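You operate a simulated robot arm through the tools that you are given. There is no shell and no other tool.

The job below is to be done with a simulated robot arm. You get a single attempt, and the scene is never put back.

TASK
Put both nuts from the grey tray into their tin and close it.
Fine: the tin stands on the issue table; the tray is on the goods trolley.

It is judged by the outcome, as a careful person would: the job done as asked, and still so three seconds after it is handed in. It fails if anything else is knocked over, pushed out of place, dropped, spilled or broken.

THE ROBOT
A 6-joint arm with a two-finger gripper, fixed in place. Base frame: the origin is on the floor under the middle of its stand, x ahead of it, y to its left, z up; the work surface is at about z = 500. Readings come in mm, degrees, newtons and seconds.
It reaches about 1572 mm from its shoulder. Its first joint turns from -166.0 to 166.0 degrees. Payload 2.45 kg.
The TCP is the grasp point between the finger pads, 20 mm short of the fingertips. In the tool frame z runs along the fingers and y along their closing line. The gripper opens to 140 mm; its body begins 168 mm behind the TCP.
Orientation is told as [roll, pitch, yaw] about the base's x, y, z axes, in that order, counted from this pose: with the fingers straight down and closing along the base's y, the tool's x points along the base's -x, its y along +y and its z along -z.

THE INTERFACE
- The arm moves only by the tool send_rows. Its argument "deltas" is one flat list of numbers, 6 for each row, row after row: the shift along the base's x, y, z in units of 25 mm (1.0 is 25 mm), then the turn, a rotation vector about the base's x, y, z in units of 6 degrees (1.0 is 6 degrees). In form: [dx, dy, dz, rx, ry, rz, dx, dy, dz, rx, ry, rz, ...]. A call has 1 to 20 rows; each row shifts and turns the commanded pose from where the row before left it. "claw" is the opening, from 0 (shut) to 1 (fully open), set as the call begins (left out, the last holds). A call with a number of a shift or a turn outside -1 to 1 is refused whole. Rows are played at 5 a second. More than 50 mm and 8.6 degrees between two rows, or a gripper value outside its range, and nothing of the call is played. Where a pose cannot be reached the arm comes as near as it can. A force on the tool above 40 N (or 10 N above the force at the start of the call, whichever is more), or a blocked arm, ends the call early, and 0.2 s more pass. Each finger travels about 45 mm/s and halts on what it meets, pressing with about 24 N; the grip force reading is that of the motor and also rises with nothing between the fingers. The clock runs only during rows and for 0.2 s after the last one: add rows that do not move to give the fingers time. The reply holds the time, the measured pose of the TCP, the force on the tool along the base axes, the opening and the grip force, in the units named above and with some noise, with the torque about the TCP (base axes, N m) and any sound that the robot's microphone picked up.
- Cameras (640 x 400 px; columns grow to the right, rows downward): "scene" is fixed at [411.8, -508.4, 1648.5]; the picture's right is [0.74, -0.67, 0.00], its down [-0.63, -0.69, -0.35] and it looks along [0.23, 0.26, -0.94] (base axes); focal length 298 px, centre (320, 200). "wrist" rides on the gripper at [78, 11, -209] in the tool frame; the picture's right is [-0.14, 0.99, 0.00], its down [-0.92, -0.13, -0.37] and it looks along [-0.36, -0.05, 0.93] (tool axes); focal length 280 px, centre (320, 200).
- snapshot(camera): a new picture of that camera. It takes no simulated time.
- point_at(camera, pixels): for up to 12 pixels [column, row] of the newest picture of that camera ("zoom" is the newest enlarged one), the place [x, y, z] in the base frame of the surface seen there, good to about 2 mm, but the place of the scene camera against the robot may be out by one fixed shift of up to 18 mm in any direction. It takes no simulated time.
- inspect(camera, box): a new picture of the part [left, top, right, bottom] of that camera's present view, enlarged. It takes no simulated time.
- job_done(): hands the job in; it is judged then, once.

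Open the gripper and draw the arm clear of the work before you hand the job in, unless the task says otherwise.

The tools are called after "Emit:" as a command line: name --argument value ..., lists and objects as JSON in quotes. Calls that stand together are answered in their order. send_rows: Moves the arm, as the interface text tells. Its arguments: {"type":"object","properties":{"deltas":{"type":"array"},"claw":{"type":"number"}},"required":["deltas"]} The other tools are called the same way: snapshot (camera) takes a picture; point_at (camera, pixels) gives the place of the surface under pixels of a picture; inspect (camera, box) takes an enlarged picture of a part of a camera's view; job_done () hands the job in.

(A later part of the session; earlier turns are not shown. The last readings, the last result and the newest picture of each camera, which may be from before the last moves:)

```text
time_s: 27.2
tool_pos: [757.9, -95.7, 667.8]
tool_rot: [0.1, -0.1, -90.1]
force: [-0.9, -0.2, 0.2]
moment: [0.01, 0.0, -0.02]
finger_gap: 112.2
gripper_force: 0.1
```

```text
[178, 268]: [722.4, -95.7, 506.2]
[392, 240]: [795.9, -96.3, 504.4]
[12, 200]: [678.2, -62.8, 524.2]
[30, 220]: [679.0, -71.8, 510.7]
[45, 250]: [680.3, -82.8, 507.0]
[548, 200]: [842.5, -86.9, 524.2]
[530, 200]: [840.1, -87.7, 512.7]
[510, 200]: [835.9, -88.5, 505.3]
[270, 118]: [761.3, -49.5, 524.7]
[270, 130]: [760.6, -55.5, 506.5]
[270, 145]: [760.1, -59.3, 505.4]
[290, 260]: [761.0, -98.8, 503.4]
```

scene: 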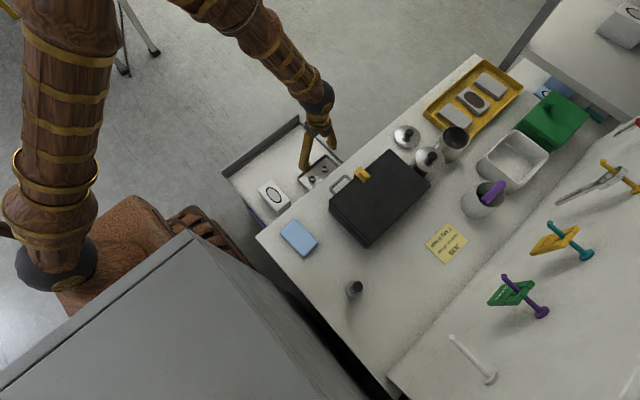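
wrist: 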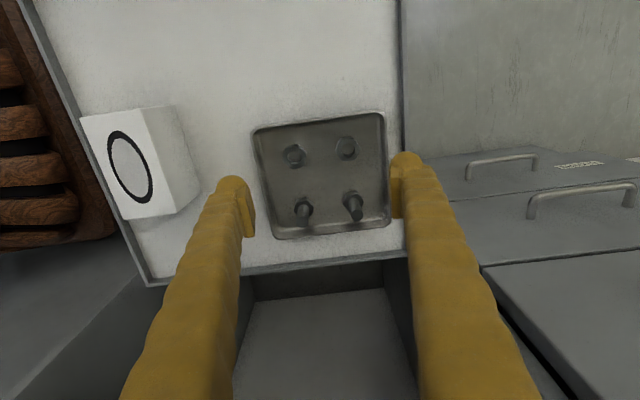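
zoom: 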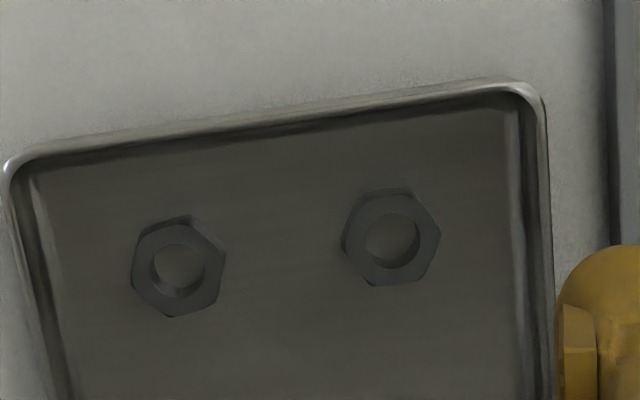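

Nut A: centre ≈(725.6,-93.1), flats' normals at ≈39°/-21°; nut B: centre ≈(794,-93), flats at ≈32°/-28°; ~27 mm across flats. Tray inner floor spans x 681–837, y up to -58. I'll measure the fingertip thickness to verify clearance.

Emit:
inspect --camera "wrist" --box '[200, 165, 272, 245]'

Emit:
point_at --camera "wrist" --pixels '[[218, 187], [222, 182], [230, 178], [238, 181], [242, 190], [250, 215], [253, 235], [210, 210], [205, 230], [392, 190], [400, 158], [418, 160]]'

```text
5.00 times, centred on (236, 205) of wrist
```

zoom: 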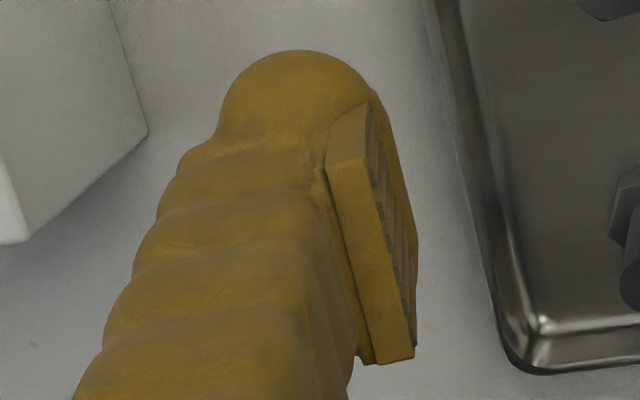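

```text
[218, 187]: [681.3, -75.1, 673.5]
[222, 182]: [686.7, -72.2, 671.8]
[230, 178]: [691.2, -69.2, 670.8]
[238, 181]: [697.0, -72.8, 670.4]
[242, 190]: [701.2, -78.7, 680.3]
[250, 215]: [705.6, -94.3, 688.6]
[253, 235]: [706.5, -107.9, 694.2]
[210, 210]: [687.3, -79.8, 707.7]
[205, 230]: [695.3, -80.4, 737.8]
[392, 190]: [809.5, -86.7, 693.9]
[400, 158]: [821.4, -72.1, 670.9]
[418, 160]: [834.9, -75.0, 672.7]
```

Fingers are ~22 mm thick and ~50 mm wide, so closing along x (yaw -90) gives the best clearance to the tray walls. I position over nut A at (727.5,-93.5), narrow to ~41 mm, and descend to z≈560 for a check.

Emit:
send_rows --deltas '[-0.243, 0.018, -0.862, 0, 0, 0, -0.243, 0.018, -0.862, 0, 0, 0, -0.243, 0.018, -0.862, 0, 0, 0, -0.243, 0.018, -0.862, 0, 0, 0, -0.243, 0.018, -0.862, 0, 0, 0, 0, 0, 0, 0, 0, 0]' --claw 0.29

Emit:
snapshot --camera "wrist"

Emit:
inspect --camera "wrist" --box '[240, 120, 400, 240]'

Emit:
snapshot --camera "scene"

```text
time_s: 28.6
tool_pos: [726.8, -93.5, 559.5]
tool_rot: [0.0, -0.1, -90.1]
force: [0.4, -0.2, 0.2]
moment: [0.05, 0.0, -0.02]
finger_gap: 40.4
gripper_force: 0.2
```

```text
taken
```

wrist: 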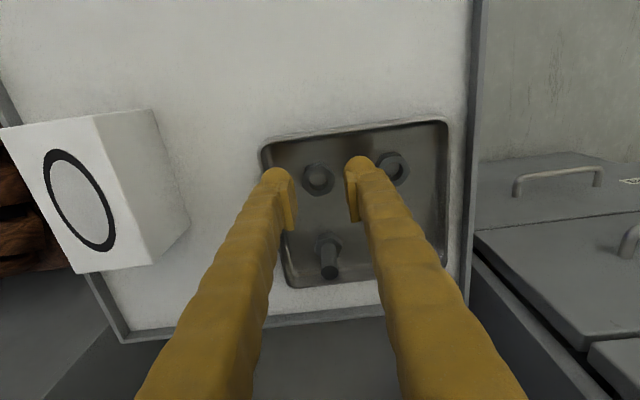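

```text
3.33 times, centred on (320, 180) of wrist
```

zoom: 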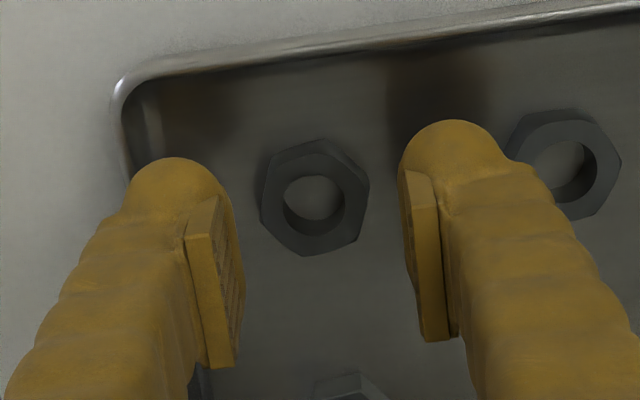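

```text
taken
```

scene: 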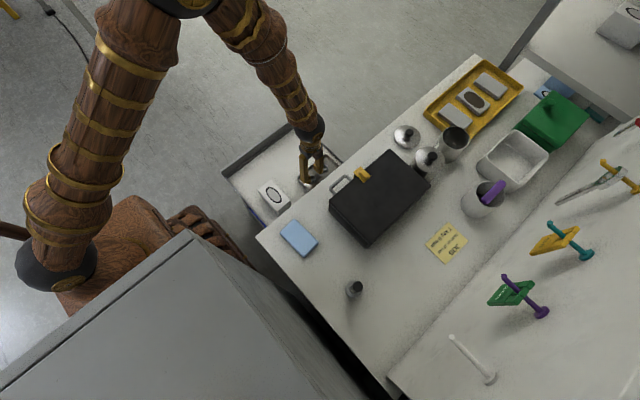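

Nut A is centred between the pads (zoom (314,198)). I verify its position with point_at on its top-face corners before the final descent.

Emit:
point_at --camera "zoom" --pixels '[[320, 146], [364, 186], [351, 234], [306, 249], [266, 214], [277, 163], [225, 250], [412, 230], [205, 175], [130, 190], [135, 130], [440, 130]]'

Emit:
send_rows --deltas '[0, 0, 0, 0, 0, 0]'

```text
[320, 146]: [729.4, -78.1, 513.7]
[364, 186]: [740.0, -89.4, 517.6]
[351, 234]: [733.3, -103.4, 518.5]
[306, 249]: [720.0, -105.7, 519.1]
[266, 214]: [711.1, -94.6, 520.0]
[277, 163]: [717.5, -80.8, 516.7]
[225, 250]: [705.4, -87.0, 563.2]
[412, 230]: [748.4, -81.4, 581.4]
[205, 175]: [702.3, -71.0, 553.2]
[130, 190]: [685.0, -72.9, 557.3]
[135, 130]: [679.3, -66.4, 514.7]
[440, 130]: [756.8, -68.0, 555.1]
```

```text
time_s: 29.0
tool_pos: [726.3, -92.3, 559.3]
tool_rot: [0.0, 0.0, -90.1]
force: [-0.3, -0.2, -0.5]
moment: [-0.02, 0.01, -0.03]
finger_gap: 40.5
gripper_force: 0.0
```

Nut centre (725.2,-92), TCP (726.5,-93), left finger's outer edge ~685 vs wall 681. I descend slowly to z≈527.5 (tips ~3 mm above the tray floor).

Emit:
send_rows --deltas '[0, 0, -0.35, 0, 0, 0, 0, 0, -0.35, 0, 0, 0, 0, 0, -0.3, 0, 0, 0, 0, 0, -0.2, 0, 0, 0, 0, 0, -0.07, 0, 0, 0, 0, 0, 0, 0, 0, 0]'

Emit:
inspect --camera "wrist" --box '[240, 120, 400, 240]'

```text
time_s: 30.4
tool_pos: [728.2, -92.6, 527.3]
tool_rot: [0.0, -0.1, -90.2]
force: [0.0, 0.6, -0.2]
moment: [0.01, -0.02, 0.01]
finger_gap: 40.6
gripper_force: 0.0
```

```text
3.33 times, centred on (320, 180) of wrist
```

zoom: 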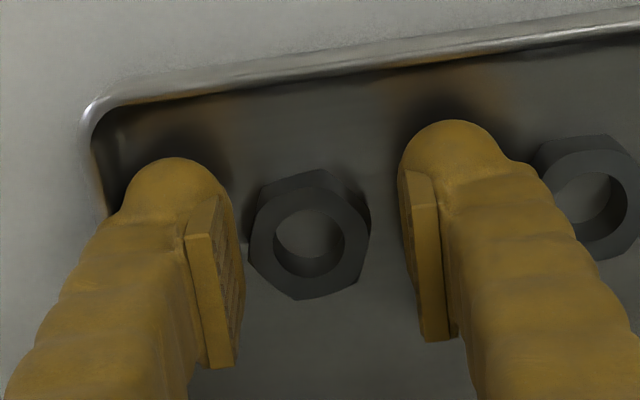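

No contact forces, nut between the pads. I close the fingers.

Emit:
send_rows --deltas '[0, 0, 0, 0, 0, 0, 0, 0, 0, 0, 0, 0, 0, 0, 0, 0, 0, 0, 0, 0, 0, 0, 0, 0]' --claw 0

Emit:
inspect --camera "wrist" --box '[240, 120, 400, 240]'

```text
time_s: 31.4
tool_pos: [727.9, -92.6, 528.1]
tool_rot: [0.0, -0.1, -90.0]
force: [0.3, 0.2, -0.1]
moment: [0.0, 0.05, -0.02]
finger_gap: 31.3
gripper_force: 23.8
```

```text
3.33 times, centred on (320, 180) of wrist
```

zoom: 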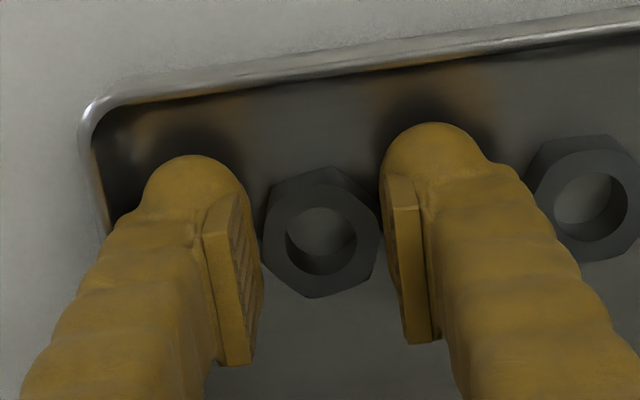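

Grip at 31.3 mm with 23.8 N (across corners). I lift slowly ~12 mm to test the hold.

Emit:
send_rows --deltas '[0, 0, 0.12, 0, 0, 0, 0, 0, 0.12, 0, 0, 0, 0, 0, 0.12, 0, 0, 0, 0, 0, 0.12, 0, 0, 0, 0, 0, 0, 0, 0, 0]'

Emit:
inspect --camera "wrist" --box '[240, 120, 400, 240]'

```text
time_s: 32.6
tool_pos: [727.7, -93.7, 541.6]
tool_rot: [0.0, 0.0, -90.1]
force: [0.8, -0.1, -0.4]
moment: [0.0, 0.01, 0.0]
finger_gap: 31.4
gripper_force: 24.1
```

```text
3.33 times, centred on (320, 180) of wrist
```

zoom: 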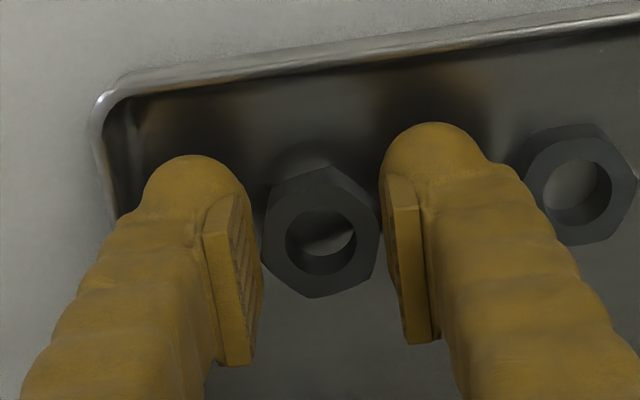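

The nut is held firmly (unchanged relative to the pads). I raise it straight up to z≈1000.

Emit:
send_rows --deltas '[0, 0, 0.4, 0, 0, 0, 0, 0, 0.7, 0, 0, 0, 0, 0, 0.97, 0, 0, 0, 0, 0, 0.97, 0, 0, 0, 0, 0, 0.97, 0, 0, 0, 0, 0, 0.97, 0, 0, 0, 0, 0, 0.97, 0, 0, 0, 0, 0, 0.97, 0, 0, 0, 0, 0, 0.97, 0, 0, 0, 0, 0, 0.97, 0, 0, 0, 0, 0, 0.97, 0, 0, 0, 0, 0, 0.97, 0, 0, 0, 0, 0, 0.97, 0, 0, 0, 0, 0, 0.97, 0, 0, 0, 0, 0, 0.97, 0, 0, 0, 0, 0, 0.97, 0, 0, 0, 0, 0, 0.97, 0, 0, 0, 0, 0, 0.97, 0, 0, 0, 0, 0, 0.97, 0, 0, 0, 0, 0, 0.7, 0, 0, 0]'

Emit:
inspect --camera "wrist" --box '[240, 120, 400, 240]'

```text
time_s: 36.8
tool_pos: [727.8, -93.2, 998.0]
tool_rot: [0.0, -0.1, -90.1]
force: [0.2, -0.4, -0.4]
moment: [-0.02, 0.03, 0.01]
finger_gap: 31.0
gripper_force: 24.3
```

```text
3.33 times, centred on (320, 180) of wrist
```

zoom: 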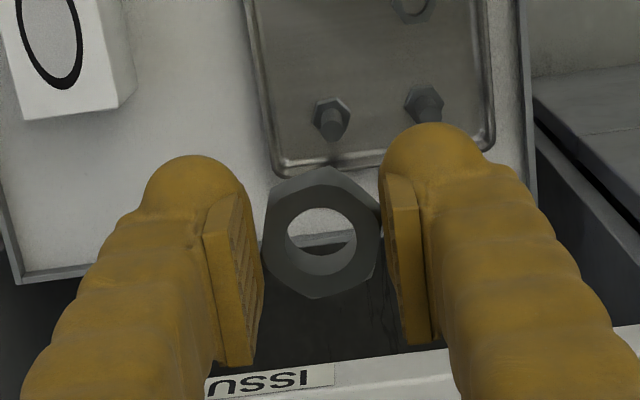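

The nut is still held between the pads. I move it across at z≈1000 to above the open NUTS tin.

Emit:
send_rows --deltas '[0.4, -0.46, 0, 0, 0, 0, 0.79, -0.921, 0, 0, 0, 0, 0.79, -0.921, 0, 0, 0, 0, 0.79, -0.921, 0, 0, 0, 0, 0.79, -0.921, 0, 0, 0, 0, 0.79, -0.921, 0, 0, 0, 0, 0.79, -0.921, 0, 0, 0, 0, 0.79, -0.921, 0, 0, 0, 0, 0.79, -0.921, 0, 0, 0, 0, 0.79, -0.921, 0, 0, 0, 0, 0.79, -0.921, 0, 0, 0, 0, 0.79, -0.921, 0, 0, 0, 0, 0.79, -0.921, 0, 0, 0, 0, 0.79, -0.921, 0, 0, 0, 0, 0.39, -0.46, 0, 0, 0, 0, 0, 0, 0, 0, 0, 0]'

Emit:
snapshot --camera "wrist"

Emit:
inspect --camera "wrist" --box '[240, 100, 400, 220]'

Emit:
inspect --camera "scene" --box '[380, 80, 500, 180]'

```text
time_s: 40.2
tool_pos: [1006.1, -412.0, 997.0]
tool_rot: [-0.1, 0.0, -90.1]
force: [0.4, -0.7, -1.3]
moment: [0.0, 0.02, 0.01]
finger_gap: 31.0
gripper_force: 23.7
```

```text
taken
```

wrist: 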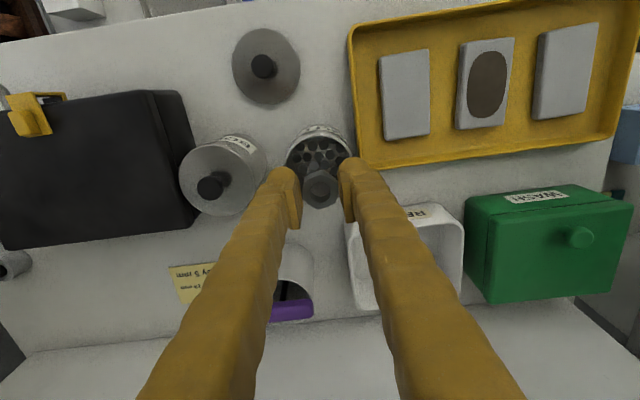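

```text
3.33 times, centred on (320, 160) of wrist
```

zoom: 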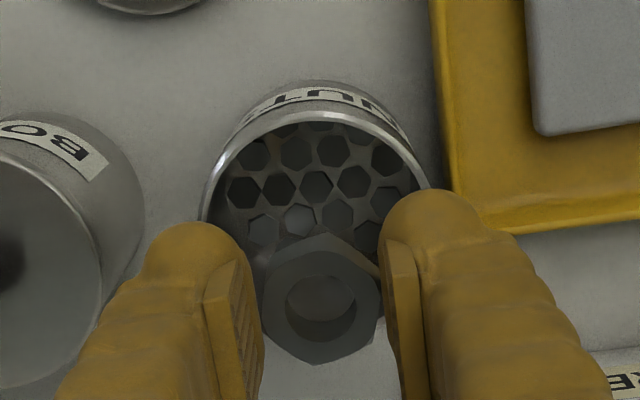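

```text
4.00 times, centred on (440, 130) of scene
```

zoom: 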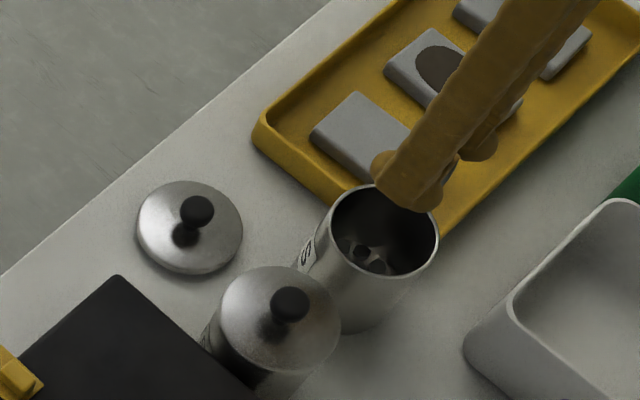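

The nut hangs over the open tin. I measure the tin rim, the fill level inside, and the hanging nut.

Emit:
point_at --camera "zoom" --pixels '[[378, 250], [365, 255], [430, 230], [335, 230], [350, 190], [305, 235], [190, 235], [320, 330]]'

Emit:
point_at --camera "wrist" --pixels '[[320, 152], [330, 155], [305, 157], [341, 157], [315, 145], [289, 155], [346, 145], [320, 131], [300, 137], [352, 160], [319, 190], [265, 66]]'

```text
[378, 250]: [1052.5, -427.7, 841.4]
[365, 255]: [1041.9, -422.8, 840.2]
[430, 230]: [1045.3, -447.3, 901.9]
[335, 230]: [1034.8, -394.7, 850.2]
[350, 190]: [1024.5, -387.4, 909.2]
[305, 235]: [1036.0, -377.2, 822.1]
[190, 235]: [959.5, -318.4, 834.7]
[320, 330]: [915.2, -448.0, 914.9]
```

```text
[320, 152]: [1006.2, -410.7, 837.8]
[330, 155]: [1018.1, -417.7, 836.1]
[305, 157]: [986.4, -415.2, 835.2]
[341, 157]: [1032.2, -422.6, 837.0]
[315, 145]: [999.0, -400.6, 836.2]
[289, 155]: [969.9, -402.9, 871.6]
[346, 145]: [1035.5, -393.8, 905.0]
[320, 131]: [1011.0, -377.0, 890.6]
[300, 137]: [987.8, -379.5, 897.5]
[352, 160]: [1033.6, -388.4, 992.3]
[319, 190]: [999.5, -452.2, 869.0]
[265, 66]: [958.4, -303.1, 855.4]
```

Rim is at z≈909, fill level ≈836. I centre over the tin (-1.5,-2.5 mm) and lower to z≈934 so the nut is just over the rim.

Emit:
send_rows --deltas '[-0.06, -0.1, -0.6, 0, 0, 0, 0, 0, -0.7, 0, 0, 0, 0, 0, -0.7, 0, 0, 0, 0, 0, -0.4, 0, 0, 0, 0, 0, -0.12, 0, 0, 0, 0, 0, 0, 0, 0, 0]'

Emit:
inspect --camera "wrist" --box '[240, 120, 400, 240]'

Emit:
inspect --camera "scene" --box '[400, 90, 500, 170]'

```text
time_s: 41.6
tool_pos: [1003.9, -416.9, 933.8]
tool_rot: [0.0, 0.0, -90.1]
force: [1.0, 0.3, -0.9]
moment: [-0.01, 0.01, 0.01]
finger_gap: 30.7
gripper_force: 23.2
```

```text
3.33 times, centred on (320, 180) of wrist
```

zoom: 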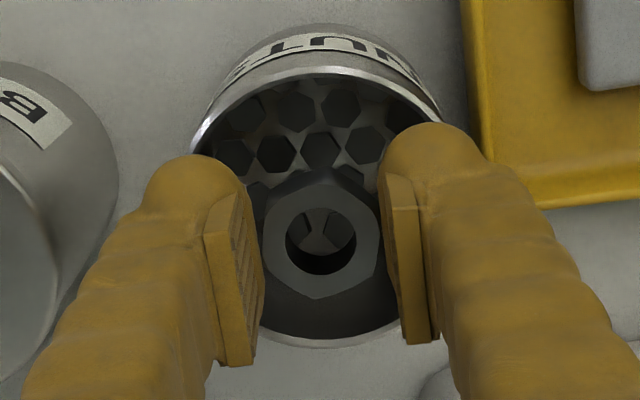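

```text
5.00 times, centred on (450, 130) of scene
```

zoom: 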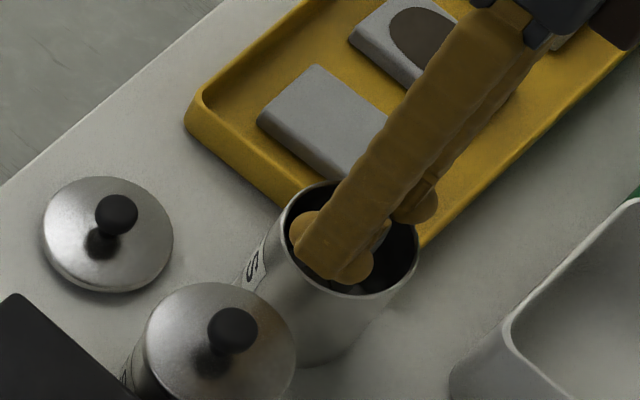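

The nut (zoom (320,235)) is well inside the rim circle. I release by opening to ~50 mm.

Emit:
send_rows --deltas '[0, 0, 0, 0, 0, 0, 0, 0, 0, 0, 0, 0, 0, 0, 0, 0, 0, 0, 0, 0, 0, 0, 0, 0]' --claw 0.37

Emit:
inspect --camera "wrist" --box '[240, 120, 400, 240]'

Emit:
inspect --camera "scene" --box '[400, 90, 500, 170]'

```text
time_s: 42.6
tool_pos: [1003.9, -415.8, 935.1]
tool_rot: [0.1, -0.1, -90.1]
force: [0.2, 0.9, 0.3]
moment: [-0.02, 0.0, -0.03]
finger_gap: 51.6
gripper_force: 0.2
```

```text
3.33 times, centred on (320, 180) of wrist
```

zoom: 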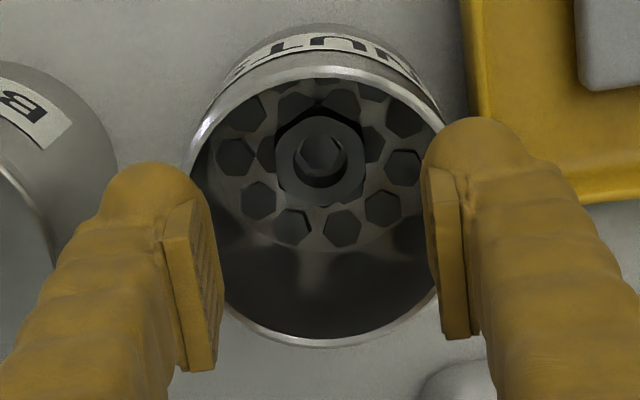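

```text
5.00 times, centred on (450, 130) of scene
```

zoom: 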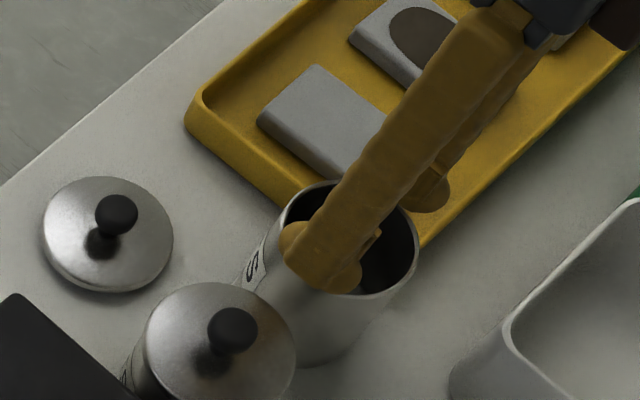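

Nut A lies inside the tin (zoom (318,150)). Now up and back over the trolley to nut B at x≈791.5.

Emit:
send_rows --deltas '[0, 0, 0.6, 0, 0, 0, 0, 0, 1, 0, 0, 0, 0, 0, 1, 0, 0, 0, -0.607, 0.921, 0, 0, 0, 0, -0.607, 0.921, 0, 0, 0, 0, -0.607, 0.921, 0, 0, 0, 0, -0.607, 0.921, 0, 0, 0, 0, -0.607, 0.921, 0, 0, 0, 0, -0.607, 0.921, 0, 0, 0, 0, -0.607, 0.921, 0, 0, 0, 0, -0.607, 0.921, 0, 0, 0, 0, -0.607, 0.921, 0, 0, 0, 0, -0.607, 0.921, 0, 0, 0, 0, -0.607, 0.921, 0, 0, 0, 0, -0.607, 0.921, 0, 0, 0, 0, -0.607, 0.921, 0, 0, 0, 0, -0.607, 0.921, 0, 0, 0, 0, 0, 0, 0, 0, 0, 0]'

Emit:
snapshot --camera "wrist"

```text
time_s: 46.4
tool_pos: [789.7, -95.7, 1000.9]
tool_rot: [0.0, -0.1, -90.2]
force: [0.3, -0.4, 0.1]
moment: [-0.01, 0.01, 0.0]
finger_gap: 51.9
gripper_force: 0.1
```

```text
taken
```

wrist: 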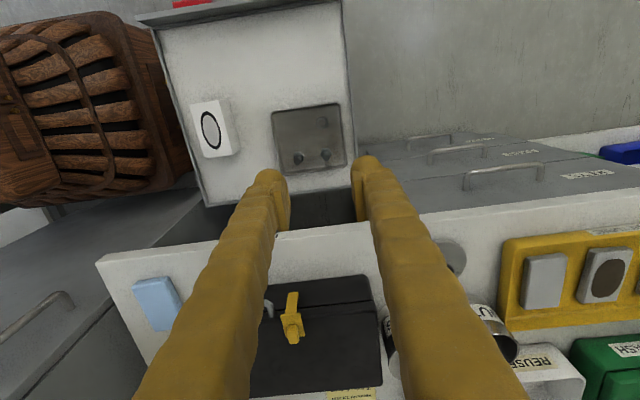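

One nut remains at wrist (323,122). I descend to z≈600 with the claw at ~41 mm for a check.

Emit:
send_rows --deltas '[0.07, 0.1, -0.9, 0, 0, 0, 0, 0, -0.95, 0, 0, 0, 0, 0, -0.95, 0, 0, 0, 0, 0, -0.95, 0, 0, 0, 0, 0, -0.95, 0, 0, 0, 0, 0, -0.95, 0, 0, 0, 0, 0, -0.95, 0, 0, 0, 0, 0, -0.95, 0, 0, 0, 0, 0, -0.95, 0, 0, 0, 0, 0, -0.95, 0, 0, 0, 0, 0, -0.95, 0, 0, 0, 0, 0, -0.95, 0, 0, 0, 0, 0, -0.95, 0, 0, 0, 0, 0, -0.95, 0, 0, 0, 0, 0, -0.95, 0, 0, 0, 0, 0, -0.95, 0, 0, 0, 0, 0, -0.8, 0, 0, 0, 0, 0, 0, 0, 0, 0]' --claw 0.29

Emit:
snapshot --camera "wrist"

Emit:
inspect --camera "wrist" --box '[240, 100, 400, 220]'

```text
time_s: 50.2
tool_pos: [793.3, -93.1, 599.4]
tool_rot: [0.1, 0.0, -90.1]
force: [-0.6, -0.6, -0.6]
moment: [0.01, 0.0, -0.01]
finger_gap: 40.6
gripper_force: 0.0
```

```text
taken
```

wrist: 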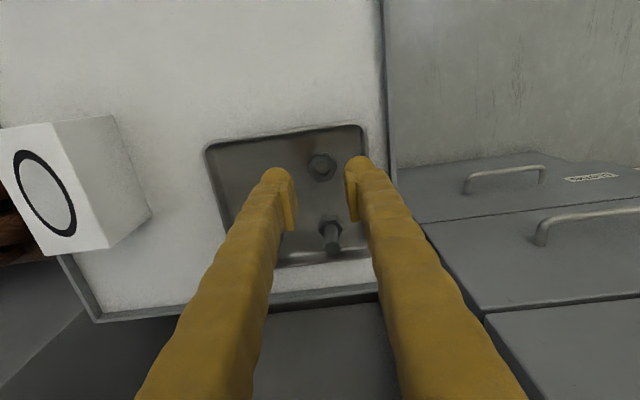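

```text
3.33 times, centred on (320, 160) of wrist
```

zoom: 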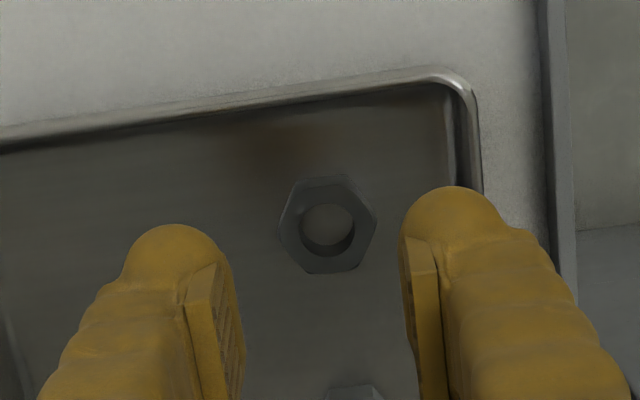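

Nut B at zoom (328,225). I check its corners, the tray's right wall and the pads with point_at.

Emit:
point_at --camera "zoom" --pixels '[[340, 179], [373, 211], [356, 264], [313, 268], [284, 228], [298, 185], [476, 150], [460, 150], [445, 150], [215, 290], [420, 280], [500, 230]]'

Emit:
send_rows --deltas '[0, 0, 0, 0, 0, 0]'

```text
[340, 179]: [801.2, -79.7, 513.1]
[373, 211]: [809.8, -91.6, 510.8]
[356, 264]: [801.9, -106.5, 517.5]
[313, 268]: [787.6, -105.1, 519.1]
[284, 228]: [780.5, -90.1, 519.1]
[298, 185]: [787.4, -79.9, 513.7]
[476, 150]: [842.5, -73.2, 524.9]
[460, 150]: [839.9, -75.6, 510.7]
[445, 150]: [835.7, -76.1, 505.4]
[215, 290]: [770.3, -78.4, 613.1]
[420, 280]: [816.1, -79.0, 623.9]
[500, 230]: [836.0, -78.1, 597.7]
```

```text
time_s: 50.6
tool_pos: [793.5, -93.7, 600.1]
tool_rot: [0.0, 0.0, -90.1]
force: [-0.1, -0.4, 0.3]
moment: [0.02, 0.02, -0.01]
finger_gap: 40.8
gripper_force: 0.1
```

The right finger's outer edge is at x≈836, wall at 837–840; I shift -2 mm in x and descend slowly to z≈527.5.

Emit:
send_rows --deltas '[-0.08, 0.02, -0.6, 0, 0, 0, 0, 0, -0.6, 0, 0, 0, 0, 0, -0.5, 0, 0, 0, 0, 0, -0.4, 0, 0, 0, 0, 0, -0.3, 0, 0, 0, 0, 0, -0.25, 0, 0, 0, 0, 0, -0.15, 0, 0, 0, 0, 0, -0.1, 0, 0, 0, 0, 0, 0, 0, 0, 0]'

Emit:
inspect --camera "wrist" --box '[240, 120, 400, 240]'

```text
time_s: 52.6
tool_pos: [791.8, -91.9, 526.7]
tool_rot: [0.0, 0.0, -90.2]
force: [0.2, -0.4, -0.4]
moment: [-0.01, 0.03, 0.02]
finger_gap: 40.8
gripper_force: 0.0
```

```text
3.33 times, centred on (320, 180) of wrist
```

zoom: 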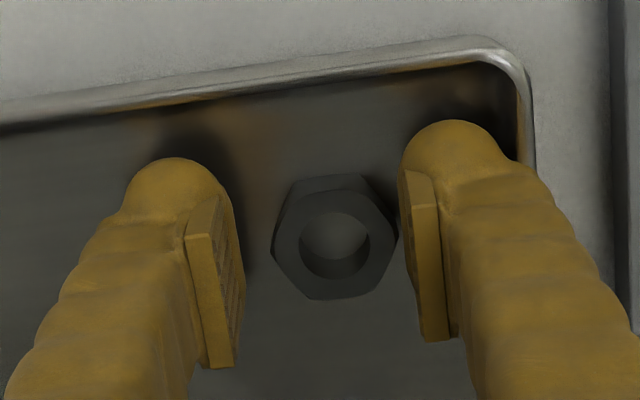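

No contact; the nut is between the pads at zoom (335,240). I close the fingers.

Emit:
send_rows --deltas '[0, 0, 0, 0, 0, 0, 0, 0, 0, 0, 0, 0, 0, 0, 0, 0, 0, 0, 0, 0, 0, 0, 0, 0]' --claw 0

Emit:
inspect --camera "wrist" --box '[240, 120, 400, 240]'

```text
time_s: 53.6
tool_pos: [791.2, -91.3, 528.1]
tool_rot: [-0.1, 0.1, -90.2]
force: [-0.3, 0.1, 1.7]
moment: [-0.04, -0.02, 0.01]
finger_gap: 32.1
gripper_force: 24.1
```

```text
3.33 times, centred on (320, 180) of wrist
```

zoom: 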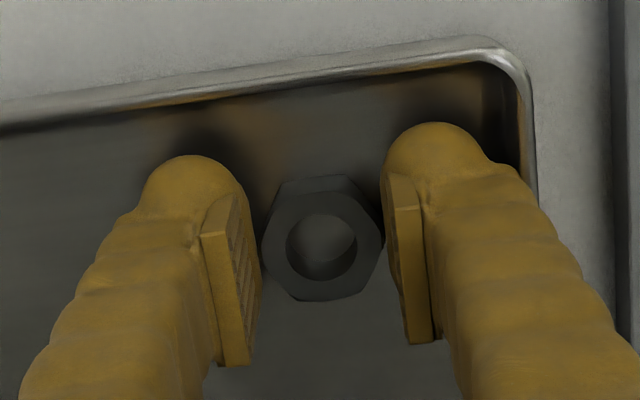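

Grip at 32.1 mm, 24 N. I lift ~12 mm gently to test the hold.

Emit:
send_rows --deltas '[0, 0, 0.12, 0, 0, 0, 0, 0, 0.12, 0, 0, 0, 0, 0, 0.12, 0, 0, 0, 0, 0, 0.12, 0, 0, 0, 0, 0, 0, 0, 0, 0]'

Emit:
inspect --camera "wrist" --box '[240, 120, 400, 240]'

```text
time_s: 54.8
tool_pos: [791.7, -91.8, 539.7]
tool_rot: [0.0, 0.1, -90.1]
force: [0.4, -0.7, -0.2]
moment: [0.01, -0.01, -0.02]
finger_gap: 32.2
gripper_force: 23.5
```

```text
3.33 times, centred on (320, 180) of wrist
```

zoom: 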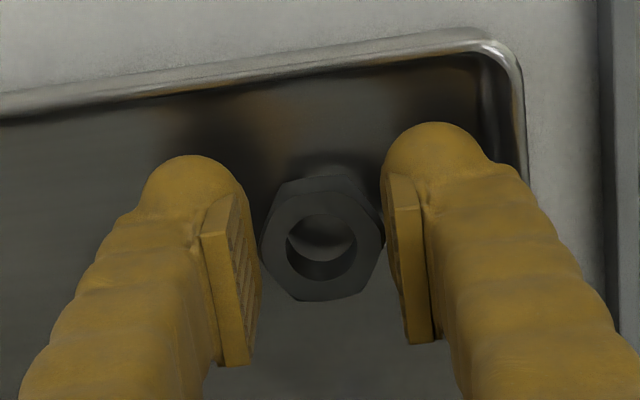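

The nut lifts with the pads, unchanged. I raise straight up to z≈1000.

Emit:
send_rows --deltas '[0, 0, 0.4, 0, 0, 0, 0, 0, 0.7, 0, 0, 0, 0, 0, 0.97, 0, 0, 0, 0, 0, 0.97, 0, 0, 0, 0, 0, 0.97, 0, 0, 0, 0, 0, 0.97, 0, 0, 0, 0, 0, 0.97, 0, 0, 0, 0, 0, 0.97, 0, 0, 0, 0, 0, 0.97, 0, 0, 0, 0, 0, 0.97, 0, 0, 0, 0, 0, 0.97, 0, 0, 0, 0, 0, 0.97, 0, 0, 0, 0, 0, 0.97, 0, 0, 0, 0, 0, 0.97, 0, 0, 0, 0, 0, 0.97, 0, 0, 0, 0, 0, 0.97, 0, 0, 0, 0, 0, 0.97, 0, 0, 0, 0, 0, 0.97, 0, 0, 0, 0, 0, 0.97, 0, 0, 0, 0, 0, 0.7, 0, 0, 0]'

Emit:
inspect --camera "wrist" --box '[240, 120, 400, 240]'

```text
time_s: 59.0
tool_pos: [791.5, -93.0, 996.4]
tool_rot: [0.0, -0.1, -90.2]
force: [-0.1, -0.2, -1.3]
moment: [-0.01, 0.0, 0.0]
finger_gap: 32.1
gripper_force: 23.4
```

```text
3.33 times, centred on (320, 180) of wrist
```

zoom: 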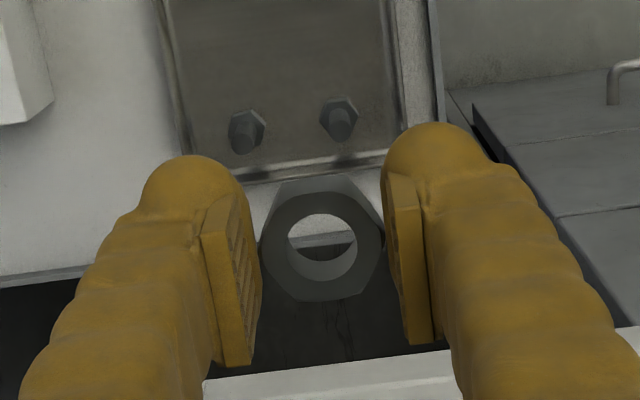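

Still held. I traverse to the tin at z≈997.

Emit:
send_rows --deltas '[0.304, -0.46, 0, 0, 0, 0, 0.607, -0.921, 0, 0, 0, 0, 0.607, -0.921, 0, 0, 0, 0, 0.607, -0.921, 0, 0, 0, 0, 0.607, -0.921, 0, 0, 0, 0, 0.607, -0.921, 0, 0, 0, 0, 0.607, -0.921, 0, 0, 0, 0, 0.607, -0.921, 0, 0, 0, 0, 0.607, -0.921, 0, 0, 0, 0, 0.607, -0.921, 0, 0, 0, 0, 0.607, -0.921, 0, 0, 0, 0, 0.607, -0.921, 0, 0, 0, 0, 0.607, -0.921, 0, 0, 0, 0, 0.607, -0.921, 0, 0, 0, 0, 0.304, -0.46, 0, 0, 0, 0, 0, 0, 0, 0, 0, 0]'

Emit:
inspect --camera "wrist" --box '[240, 100, 400, 220]'

```text
time_s: 62.4
tool_pos: [1003.9, -413.9, 995.4]
tool_rot: [0.1, 0.0, -90.1]
force: [0.3, 0.0, 0.0]
moment: [-0.01, 0.03, 0.0]
finger_gap: 32.0
gripper_force: 24.2
```

```text
3.33 times, centred on (320, 160) of wrist
```

zoom: 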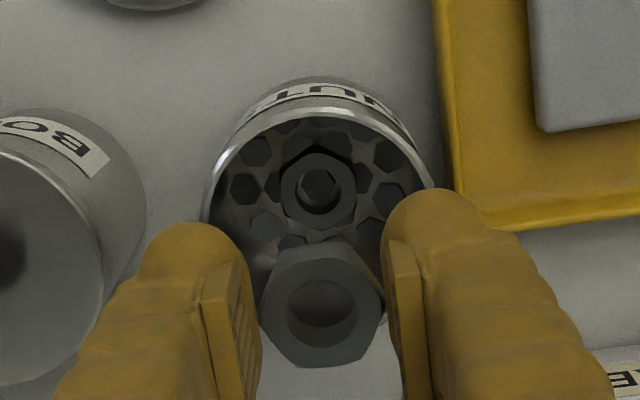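

Position is good. I lower to z≈934 and check before releasing.

Emit:
send_rows --deltas '[0, -0.05, -0.6, 0, 0, 0, 0, 0, -0.7, 0, 0, 0, 0, 0, -0.7, 0, 0, 0, 0, 0, -0.35, 0, 0, 0, 0, 0, -0.1, 0, 0, 0, 0, 0, 0, 0, 0, 0]'

Emit:
inspect --camera "wrist" --box '[240, 120, 400, 240]'

```text
time_s: 63.8
tool_pos: [1004.5, -415.9, 935.3]
tool_rot: [0.0, 0.0, -90.1]
force: [-0.4, -0.6, -0.5]
moment: [-0.01, -0.02, 0.02]
finger_gap: 32.3
gripper_force: 24.2
```

```text
3.33 times, centred on (320, 180) of wrist
```

zoom: 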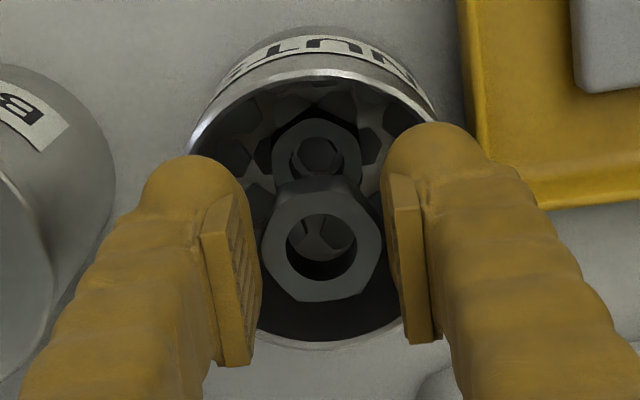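

The nut is inside the rim outline. I release it.

Emit:
send_rows --deltas '[0, 0, 0, 0, 0, 0, 0, 0, 0, 0, 0, 0, 0, 0, 0, 0, 0, 0, 0, 0, 0, 0, 0, 0]' --claw 0.4

Emit:
inspect --camera "wrist" --box '[240, 120, 400, 240]'

```text
time_s: 64.8
tool_pos: [1005.1, -416.6, 934.4]
tool_rot: [0.0, 0.0, -90.0]
force: [-0.1, -0.4, 0.3]
moment: [-0.01, -0.03, 0.03]
finger_gap: 55.9
gripper_force: 0.1
```

```text
3.33 times, centred on (320, 180) of wrist
```

zoom: 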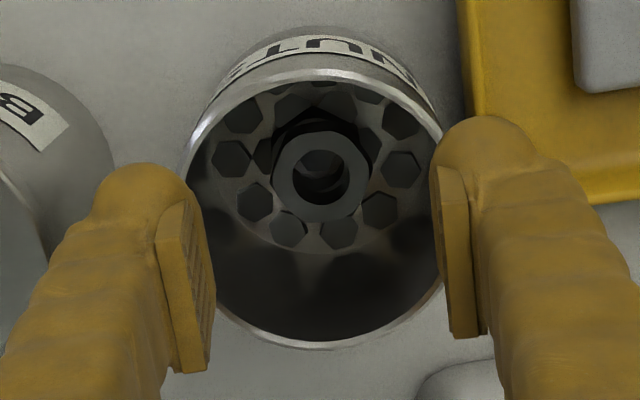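

Both nuts are in the tin, stacked at zoom (320,165). Now I rise and go back to the lid at about (954.8,-301), lowering to z≈900 to check alignment.

Emit:
send_rows --deltas '[0, 0, 0.6, 0, 0, 0, 0, 0, 1, 0, 0, 0, 0, 0, 1, 0, 0, 0, -0.4, 0.922, 0, 0, 0, 0, -0.4, 0.922, 0, 0, 0, 0, -0.4, 0.922, 0, 0, 0, 0, -0.4, 0.922, 0, 0, 0, 0, -0.4, 0.922, 0, 0, 0, 0, 0, 0, -0.8, 0, 0, 0, 0, 0, -0.8, 0, 0, 0, 0, 0, -0.8, 0, 0, 0, 0, 0, -0.8, 0, 0, 0, 0, 0, -0.8, 0, 0, 0, 0, 0, 0, 0, 0, 0]'

Emit:
snapshot --camera "wrist"

Emit:
inspect --camera "wrist" --box '[240, 120, 400, 240]'

Emit:
point_at --camera "zoom" --pixels '[[318, 212], [298, 212], [338, 212], [318, 192], [318, 232]]'

```text
time_s: 67.8
tool_pos: [954.4, -301.4, 899.2]
tool_rot: [0.1, 0.0, -90.1]
force: [-0.8, -0.2, 0.0]
moment: [-0.03, -0.03, 0.0]
finger_gap: 56.2
gripper_force: 0.0
```

```text
taken
```

wrist: 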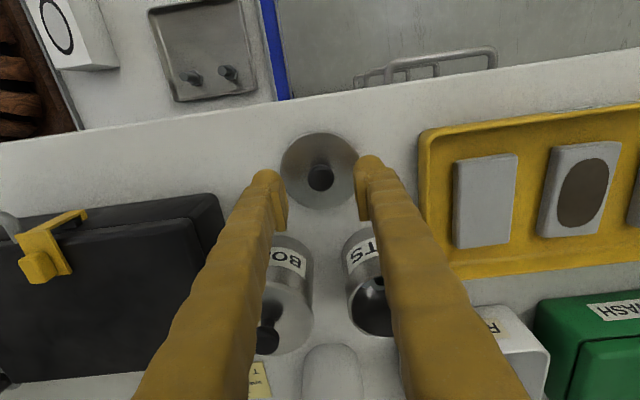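

```text
3.33 times, centred on (320, 180) of wrist
```

zoom: 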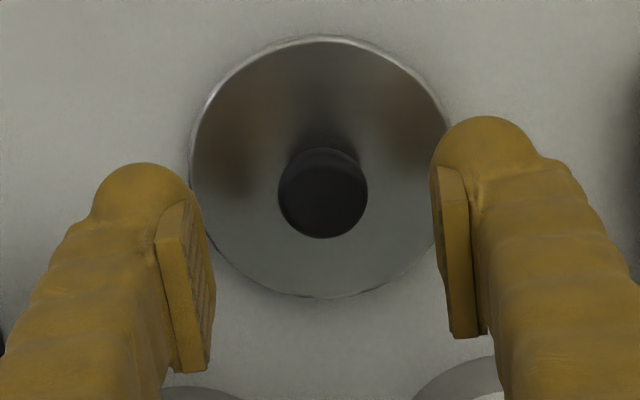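

```text
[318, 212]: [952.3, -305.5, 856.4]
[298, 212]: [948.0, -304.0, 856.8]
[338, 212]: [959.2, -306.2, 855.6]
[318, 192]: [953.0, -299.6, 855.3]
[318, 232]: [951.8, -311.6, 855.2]
```

Knob centre ≈(954.4,-300.2), TCP (954.4,-301.4): good. I lower to z≈858, the same relative height as when it was set down.

Emit:
send_rows --deltas '[0, 0, -0.6, 0, 0, 0, 0, 0, -0.6, 0, 0, 0, 0, 0, -0.3, 0, 0, 0, 0, 0, -0.15, 0, 0, 0, 0, 0, 0, 0, 0, 0, 0, 0, 0, 0, 0, 0]'

Emit:
inspect --camera "wrist" --box '[240, 120, 400, 240]'

```text
time_s: 69.2
tool_pos: [954.4, -300.0, 858.4]
tool_rot: [0.0, 0.0, -90.1]
force: [-0.8, 0.2, 0.3]
moment: [0.0, 0.0, -0.03]
finger_gap: 56.0
gripper_force: 0.1
```

```text
3.33 times, centred on (320, 180) of wrist
```

zoom: 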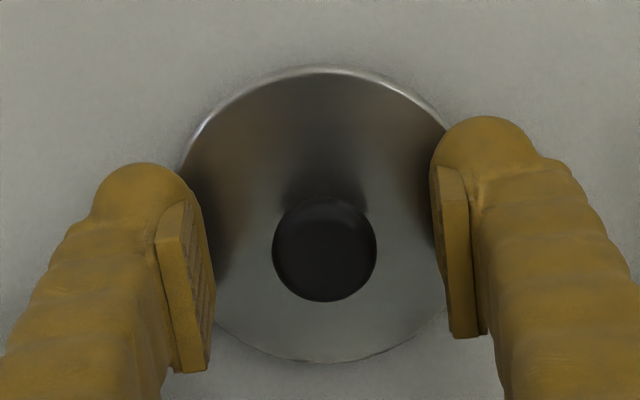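

Knob is at zoom (324,250) versus (321,248) at release; I apply a sub-millimetre correction and close on the knob.

Emit:
send_rows --deltas '[0.026, -0.014, 0, 0, 0, 0, 0, 0, 0, 0, 0, 0]'

Emit:
send_rows --deltas '[0, 0, 0, 0, 0, 0, 0, 0, 0, 0, 0, 0, 0, 0, 0, 0, 0, 0, 0, 0, 0, 0, 0, 0, 0, 0, 0, 0, 0, 0]' --claw 0

Emit:
inspect --camera "wrist" --box '[240, 120, 400, 240]'

```text
time_s: 69.8
tool_pos: [954.7, -301.6, 857.9]
tool_rot: [0.0, 0.0, -90.1]
force: [-0.5, -0.4, 0.8]
moment: [0.0, 0.02, 0.01]
finger_gap: 56.1
gripper_force: 0.0
```

```text
time_s: 71.0
tool_pos: [955.2, -301.3, 858.5]
tool_rot: [0.0, 0.1, -90.2]
force: [0.4, -0.5, -0.6]
moment: [-0.02, -0.02, 0.03]
finger_gap: 21.7
gripper_force: 24.2
```

```text
3.33 times, centred on (320, 180) of wrist
```

zoom: 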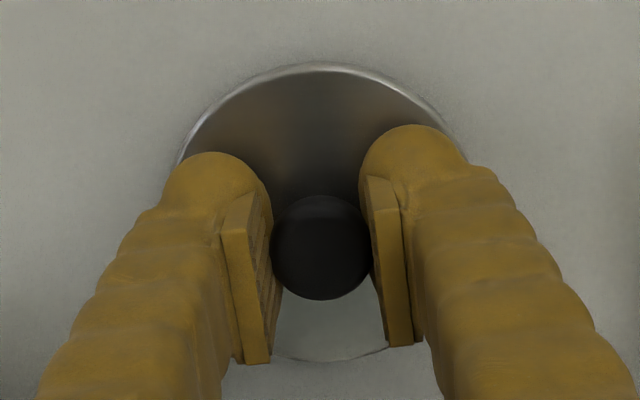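

Same grasp geometry as originally (knob at (320,248), 21.7 mm). I lift and carry the lid back over the tin, stopping at z≈958.

Emit:
send_rows --deltas '[0, 0, 0.3, 0, 0, 0, 0, 0, 0.9, 0, 0, 0, 0, 0, 0.96, 0, 0, 0, 0, 0, 0.96, 0, 0, 0, 0, 0, 0.96, 0, 0, 0, 0, 0, 1, 0, 0, 0, 0.2, -0.46, 0, 0, 0, 0, 0.4, -0.92, 0, 0, 0, 0, 0.4, -0.92, 0, 0, 0, 0, 0.4, -0.92, 0, 0, 0, 0, 0.4, -0.92, 0, 0, 0, 0, 0.19, -0.452, 0, 0, 0, 0, 0, 0, -0.5, 0, 0, 0, 0, 0, -0.5, 0, 0, 0, 0, 0, 0, 0, 0, 0]'

Emit:
inspect --camera "wrist" --box '[240, 120, 400, 240]'

Emit:
inspect --camera "scene" --box '[400, 90, 500, 170]'

```text
time_s: 74.2
tool_pos: [1004.4, -415.2, 960.2]
tool_rot: [0.0, 0.1, -90.1]
force: [0.2, 0.0, 0.3]
moment: [-0.02, 0.0, 0.02]
finger_gap: 21.6
gripper_force: 24.1
```

```text
3.33 times, centred on (320, 180) of wrist
```

zoom: 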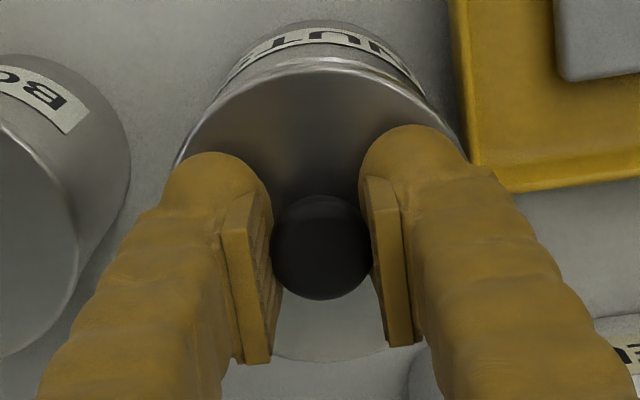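

```text
5.00 times, centred on (450, 130) of scene
```

zoom: 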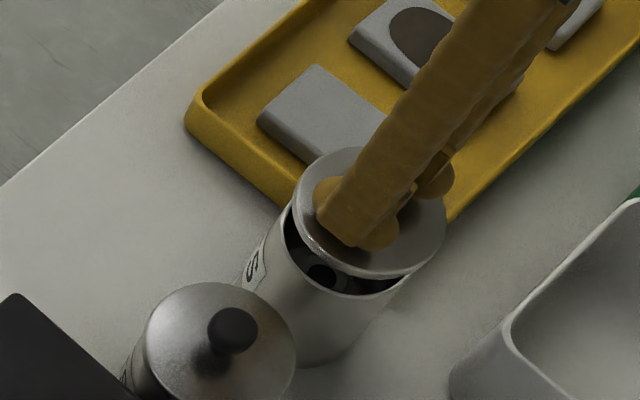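

The lid hangs squarely above the tin. I lower gently to z≈945 and then in fine steps, watching force.

Emit:
send_rows --deltas '[0, 0, -0.25, 0, 0, 0, 0, 0, -0.2, 0, 0, 0, 0, 0, -0.15, 0, 0, 0, 0, 0, 0, 0, 0, 0]'

Emit:
inspect --camera "scene" --box '[400, 90, 500, 170]'

Emit:
inspect --camera "wrist" --box '[270, 120, 370, 220]'

```text
time_s: 75.2
tool_pos: [1004.6, -414.4, 945.2]
tool_rot: [0.0, -0.1, -90.1]
force: [-0.4, -0.2, -0.4]
moment: [-0.01, -0.04, -0.02]
finger_gap: 21.3
gripper_force: 23.7
```

```text
5.00 times, centred on (450, 130) of scene
```

zoom: 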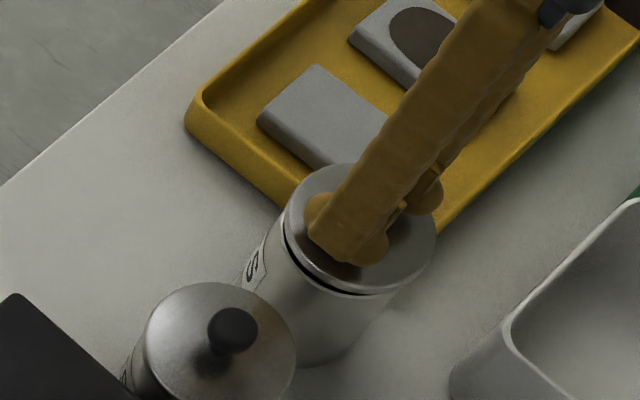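

```text
4.00 times, centred on (320, 170) of wrist
```

zoom: 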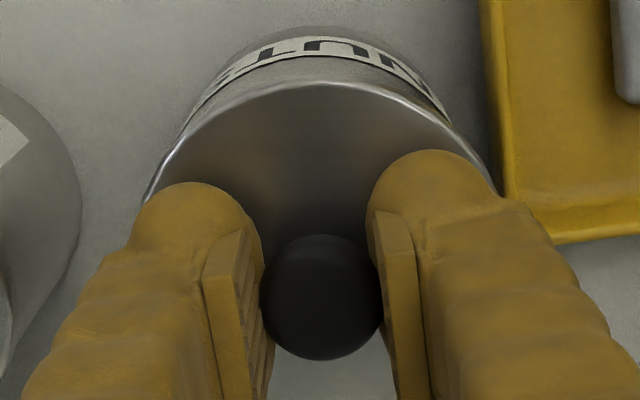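

The gap is nearly closed evenly with no force. I continue in ~2 mm steps, reading the force.

Emit:
send_rows --deltas '[0, 0, -0.1, 0, 0, 0, 0, 0, 0, 0, 0, 0]'

Emit:
send_rows --deltas '[0, 0, -0.08, 0, 0, 0, 0, 0, 0, 0, 0, 0]'

Emit:
send_rows --deltas '[0, 0, -0.06, 0, 0, 0, 0, 0, 0, 0, 0, 0]'

Emit:
inspect --camera "scene" --box '[400, 90, 500, 170]'

```text
time_s: 75.8
tool_pos: [1004.3, -415.4, 942.9]
tool_rot: [0.1, 0.0, -90.1]
force: [0.2, -0.4, 0.3]
moment: [-0.03, 0.01, -0.03]
finger_gap: 21.4
gripper_force: 24.0
```

```text
time_s: 76.4
tool_pos: [1005.3, -413.8, 941.7]
tool_rot: [0.0, -0.1, -90.1]
force: [-0.2, 0.7, -0.6]
moment: [-0.03, -0.02, 0.0]
finger_gap: 21.1
gripper_force: 23.8
```

```text
time_s: 77.0
tool_pos: [1006.0, -414.6, 940.0]
tool_rot: [0.1, -0.1, -90.0]
force: [-0.1, -0.1, -0.4]
moment: [-0.01, 0.01, -0.01]
finger_gap: 21.6
gripper_force: 24.1
```

```text
5.00 times, centred on (450, 130) of scene
```

zoom: 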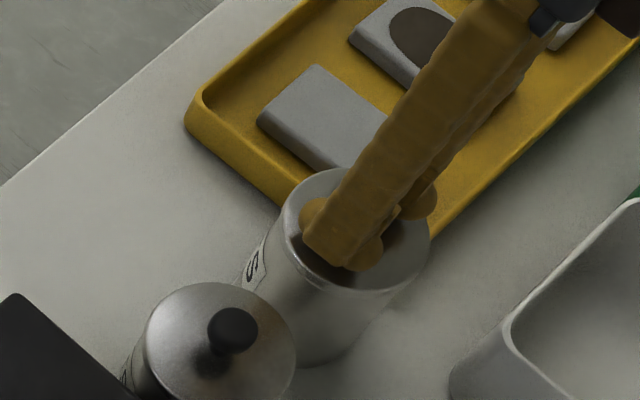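

Lid nearly seated, no force yet. I go on in ~1 mm steps until light contact.

Emit:
send_rows --deltas '[0, 0, -0.05, 0, 0, 0, 0, 0, 0, 0, 0, 0]'

Emit:
send_rows --deltas '[0, 0, -0.04, 0, 0, 0, 0, 0, 0, 0, 0, 0]'

Emit:
send_rows --deltas '[0, 0, -0.03, 0, 0, 0, 0, 0, 0, 0, 0, 0]'

```text
time_s: 77.6
tool_pos: [1005.5, -414.9, 938.0]
tool_rot: [-0.1, 0.0, -90.1]
force: [0.9, 0.5, -0.6]
moment: [-0.01, -0.01, 0.03]
finger_gap: 21.5
gripper_force: 24.0
```

```text
time_s: 78.2
tool_pos: [1003.2, -415.8, 936.9]
tool_rot: [0.0, 0.0, -90.1]
force: [-0.3, 0.2, -0.7]
moment: [0.01, -0.02, 0.04]
finger_gap: 21.6
gripper_force: 23.2
```

```text
time_s: 78.8
tool_pos: [1004.3, -415.4, 936.5]
tool_rot: [0.0, 0.0, -90.1]
force: [0.0, 0.1, -0.9]
moment: [-0.01, -0.02, -0.01]
finger_gap: 21.2
gripper_force: 23.3
```

Still free (lid weight only). I continue in ~0.75 mm steps.

Emit:
send_rows --deltas '[0, 0, -0.03, 0, 0, 0, 0, 0, 0, 0, 0, 0]'

Emit:
send_rows --deltas '[0, 0, -0.03, 0, 0, 0, 0, 0, 0, 0, 0, 0]'

Emit:
inspect --camera "scene" --box '[400, 90, 500, 170]'

Emit:
inspect --camera "wrist" --box '[240, 120, 400, 240]'

```text
time_s: 79.4
tool_pos: [1004.7, -415.6, 935.6]
tool_rot: [0.1, 0.0, -90.1]
force: [-0.8, -0.1, 0.1]
moment: [0.0, -0.02, 0.01]
finger_gap: 21.2
gripper_force: 24.9
```

```text
time_s: 80.0
tool_pos: [1004.9, -416.3, 936.4]
tool_rot: [0.2, -0.1, -90.1]
force: [-4.7, 0.5, 15.3]
moment: [-0.01, 0.05, 0.07]
finger_gap: 21.1
gripper_force: 23.7
```

```text
5.00 times, centred on (450, 130) of scene
```

zoom: 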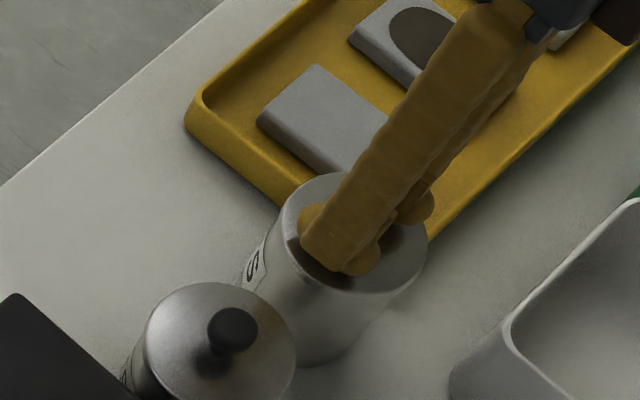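

```text
3.33 times, centred on (320, 180) of wrist
```

zoom: 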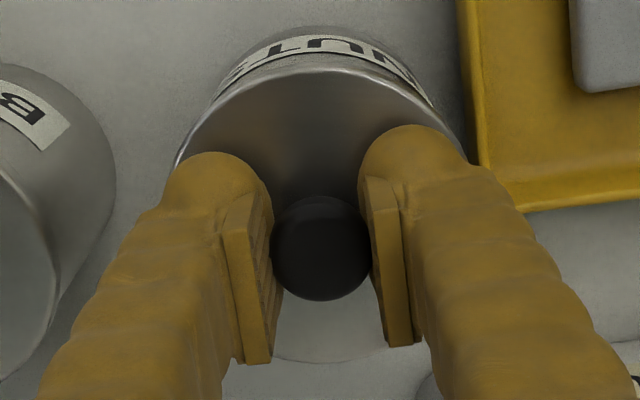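

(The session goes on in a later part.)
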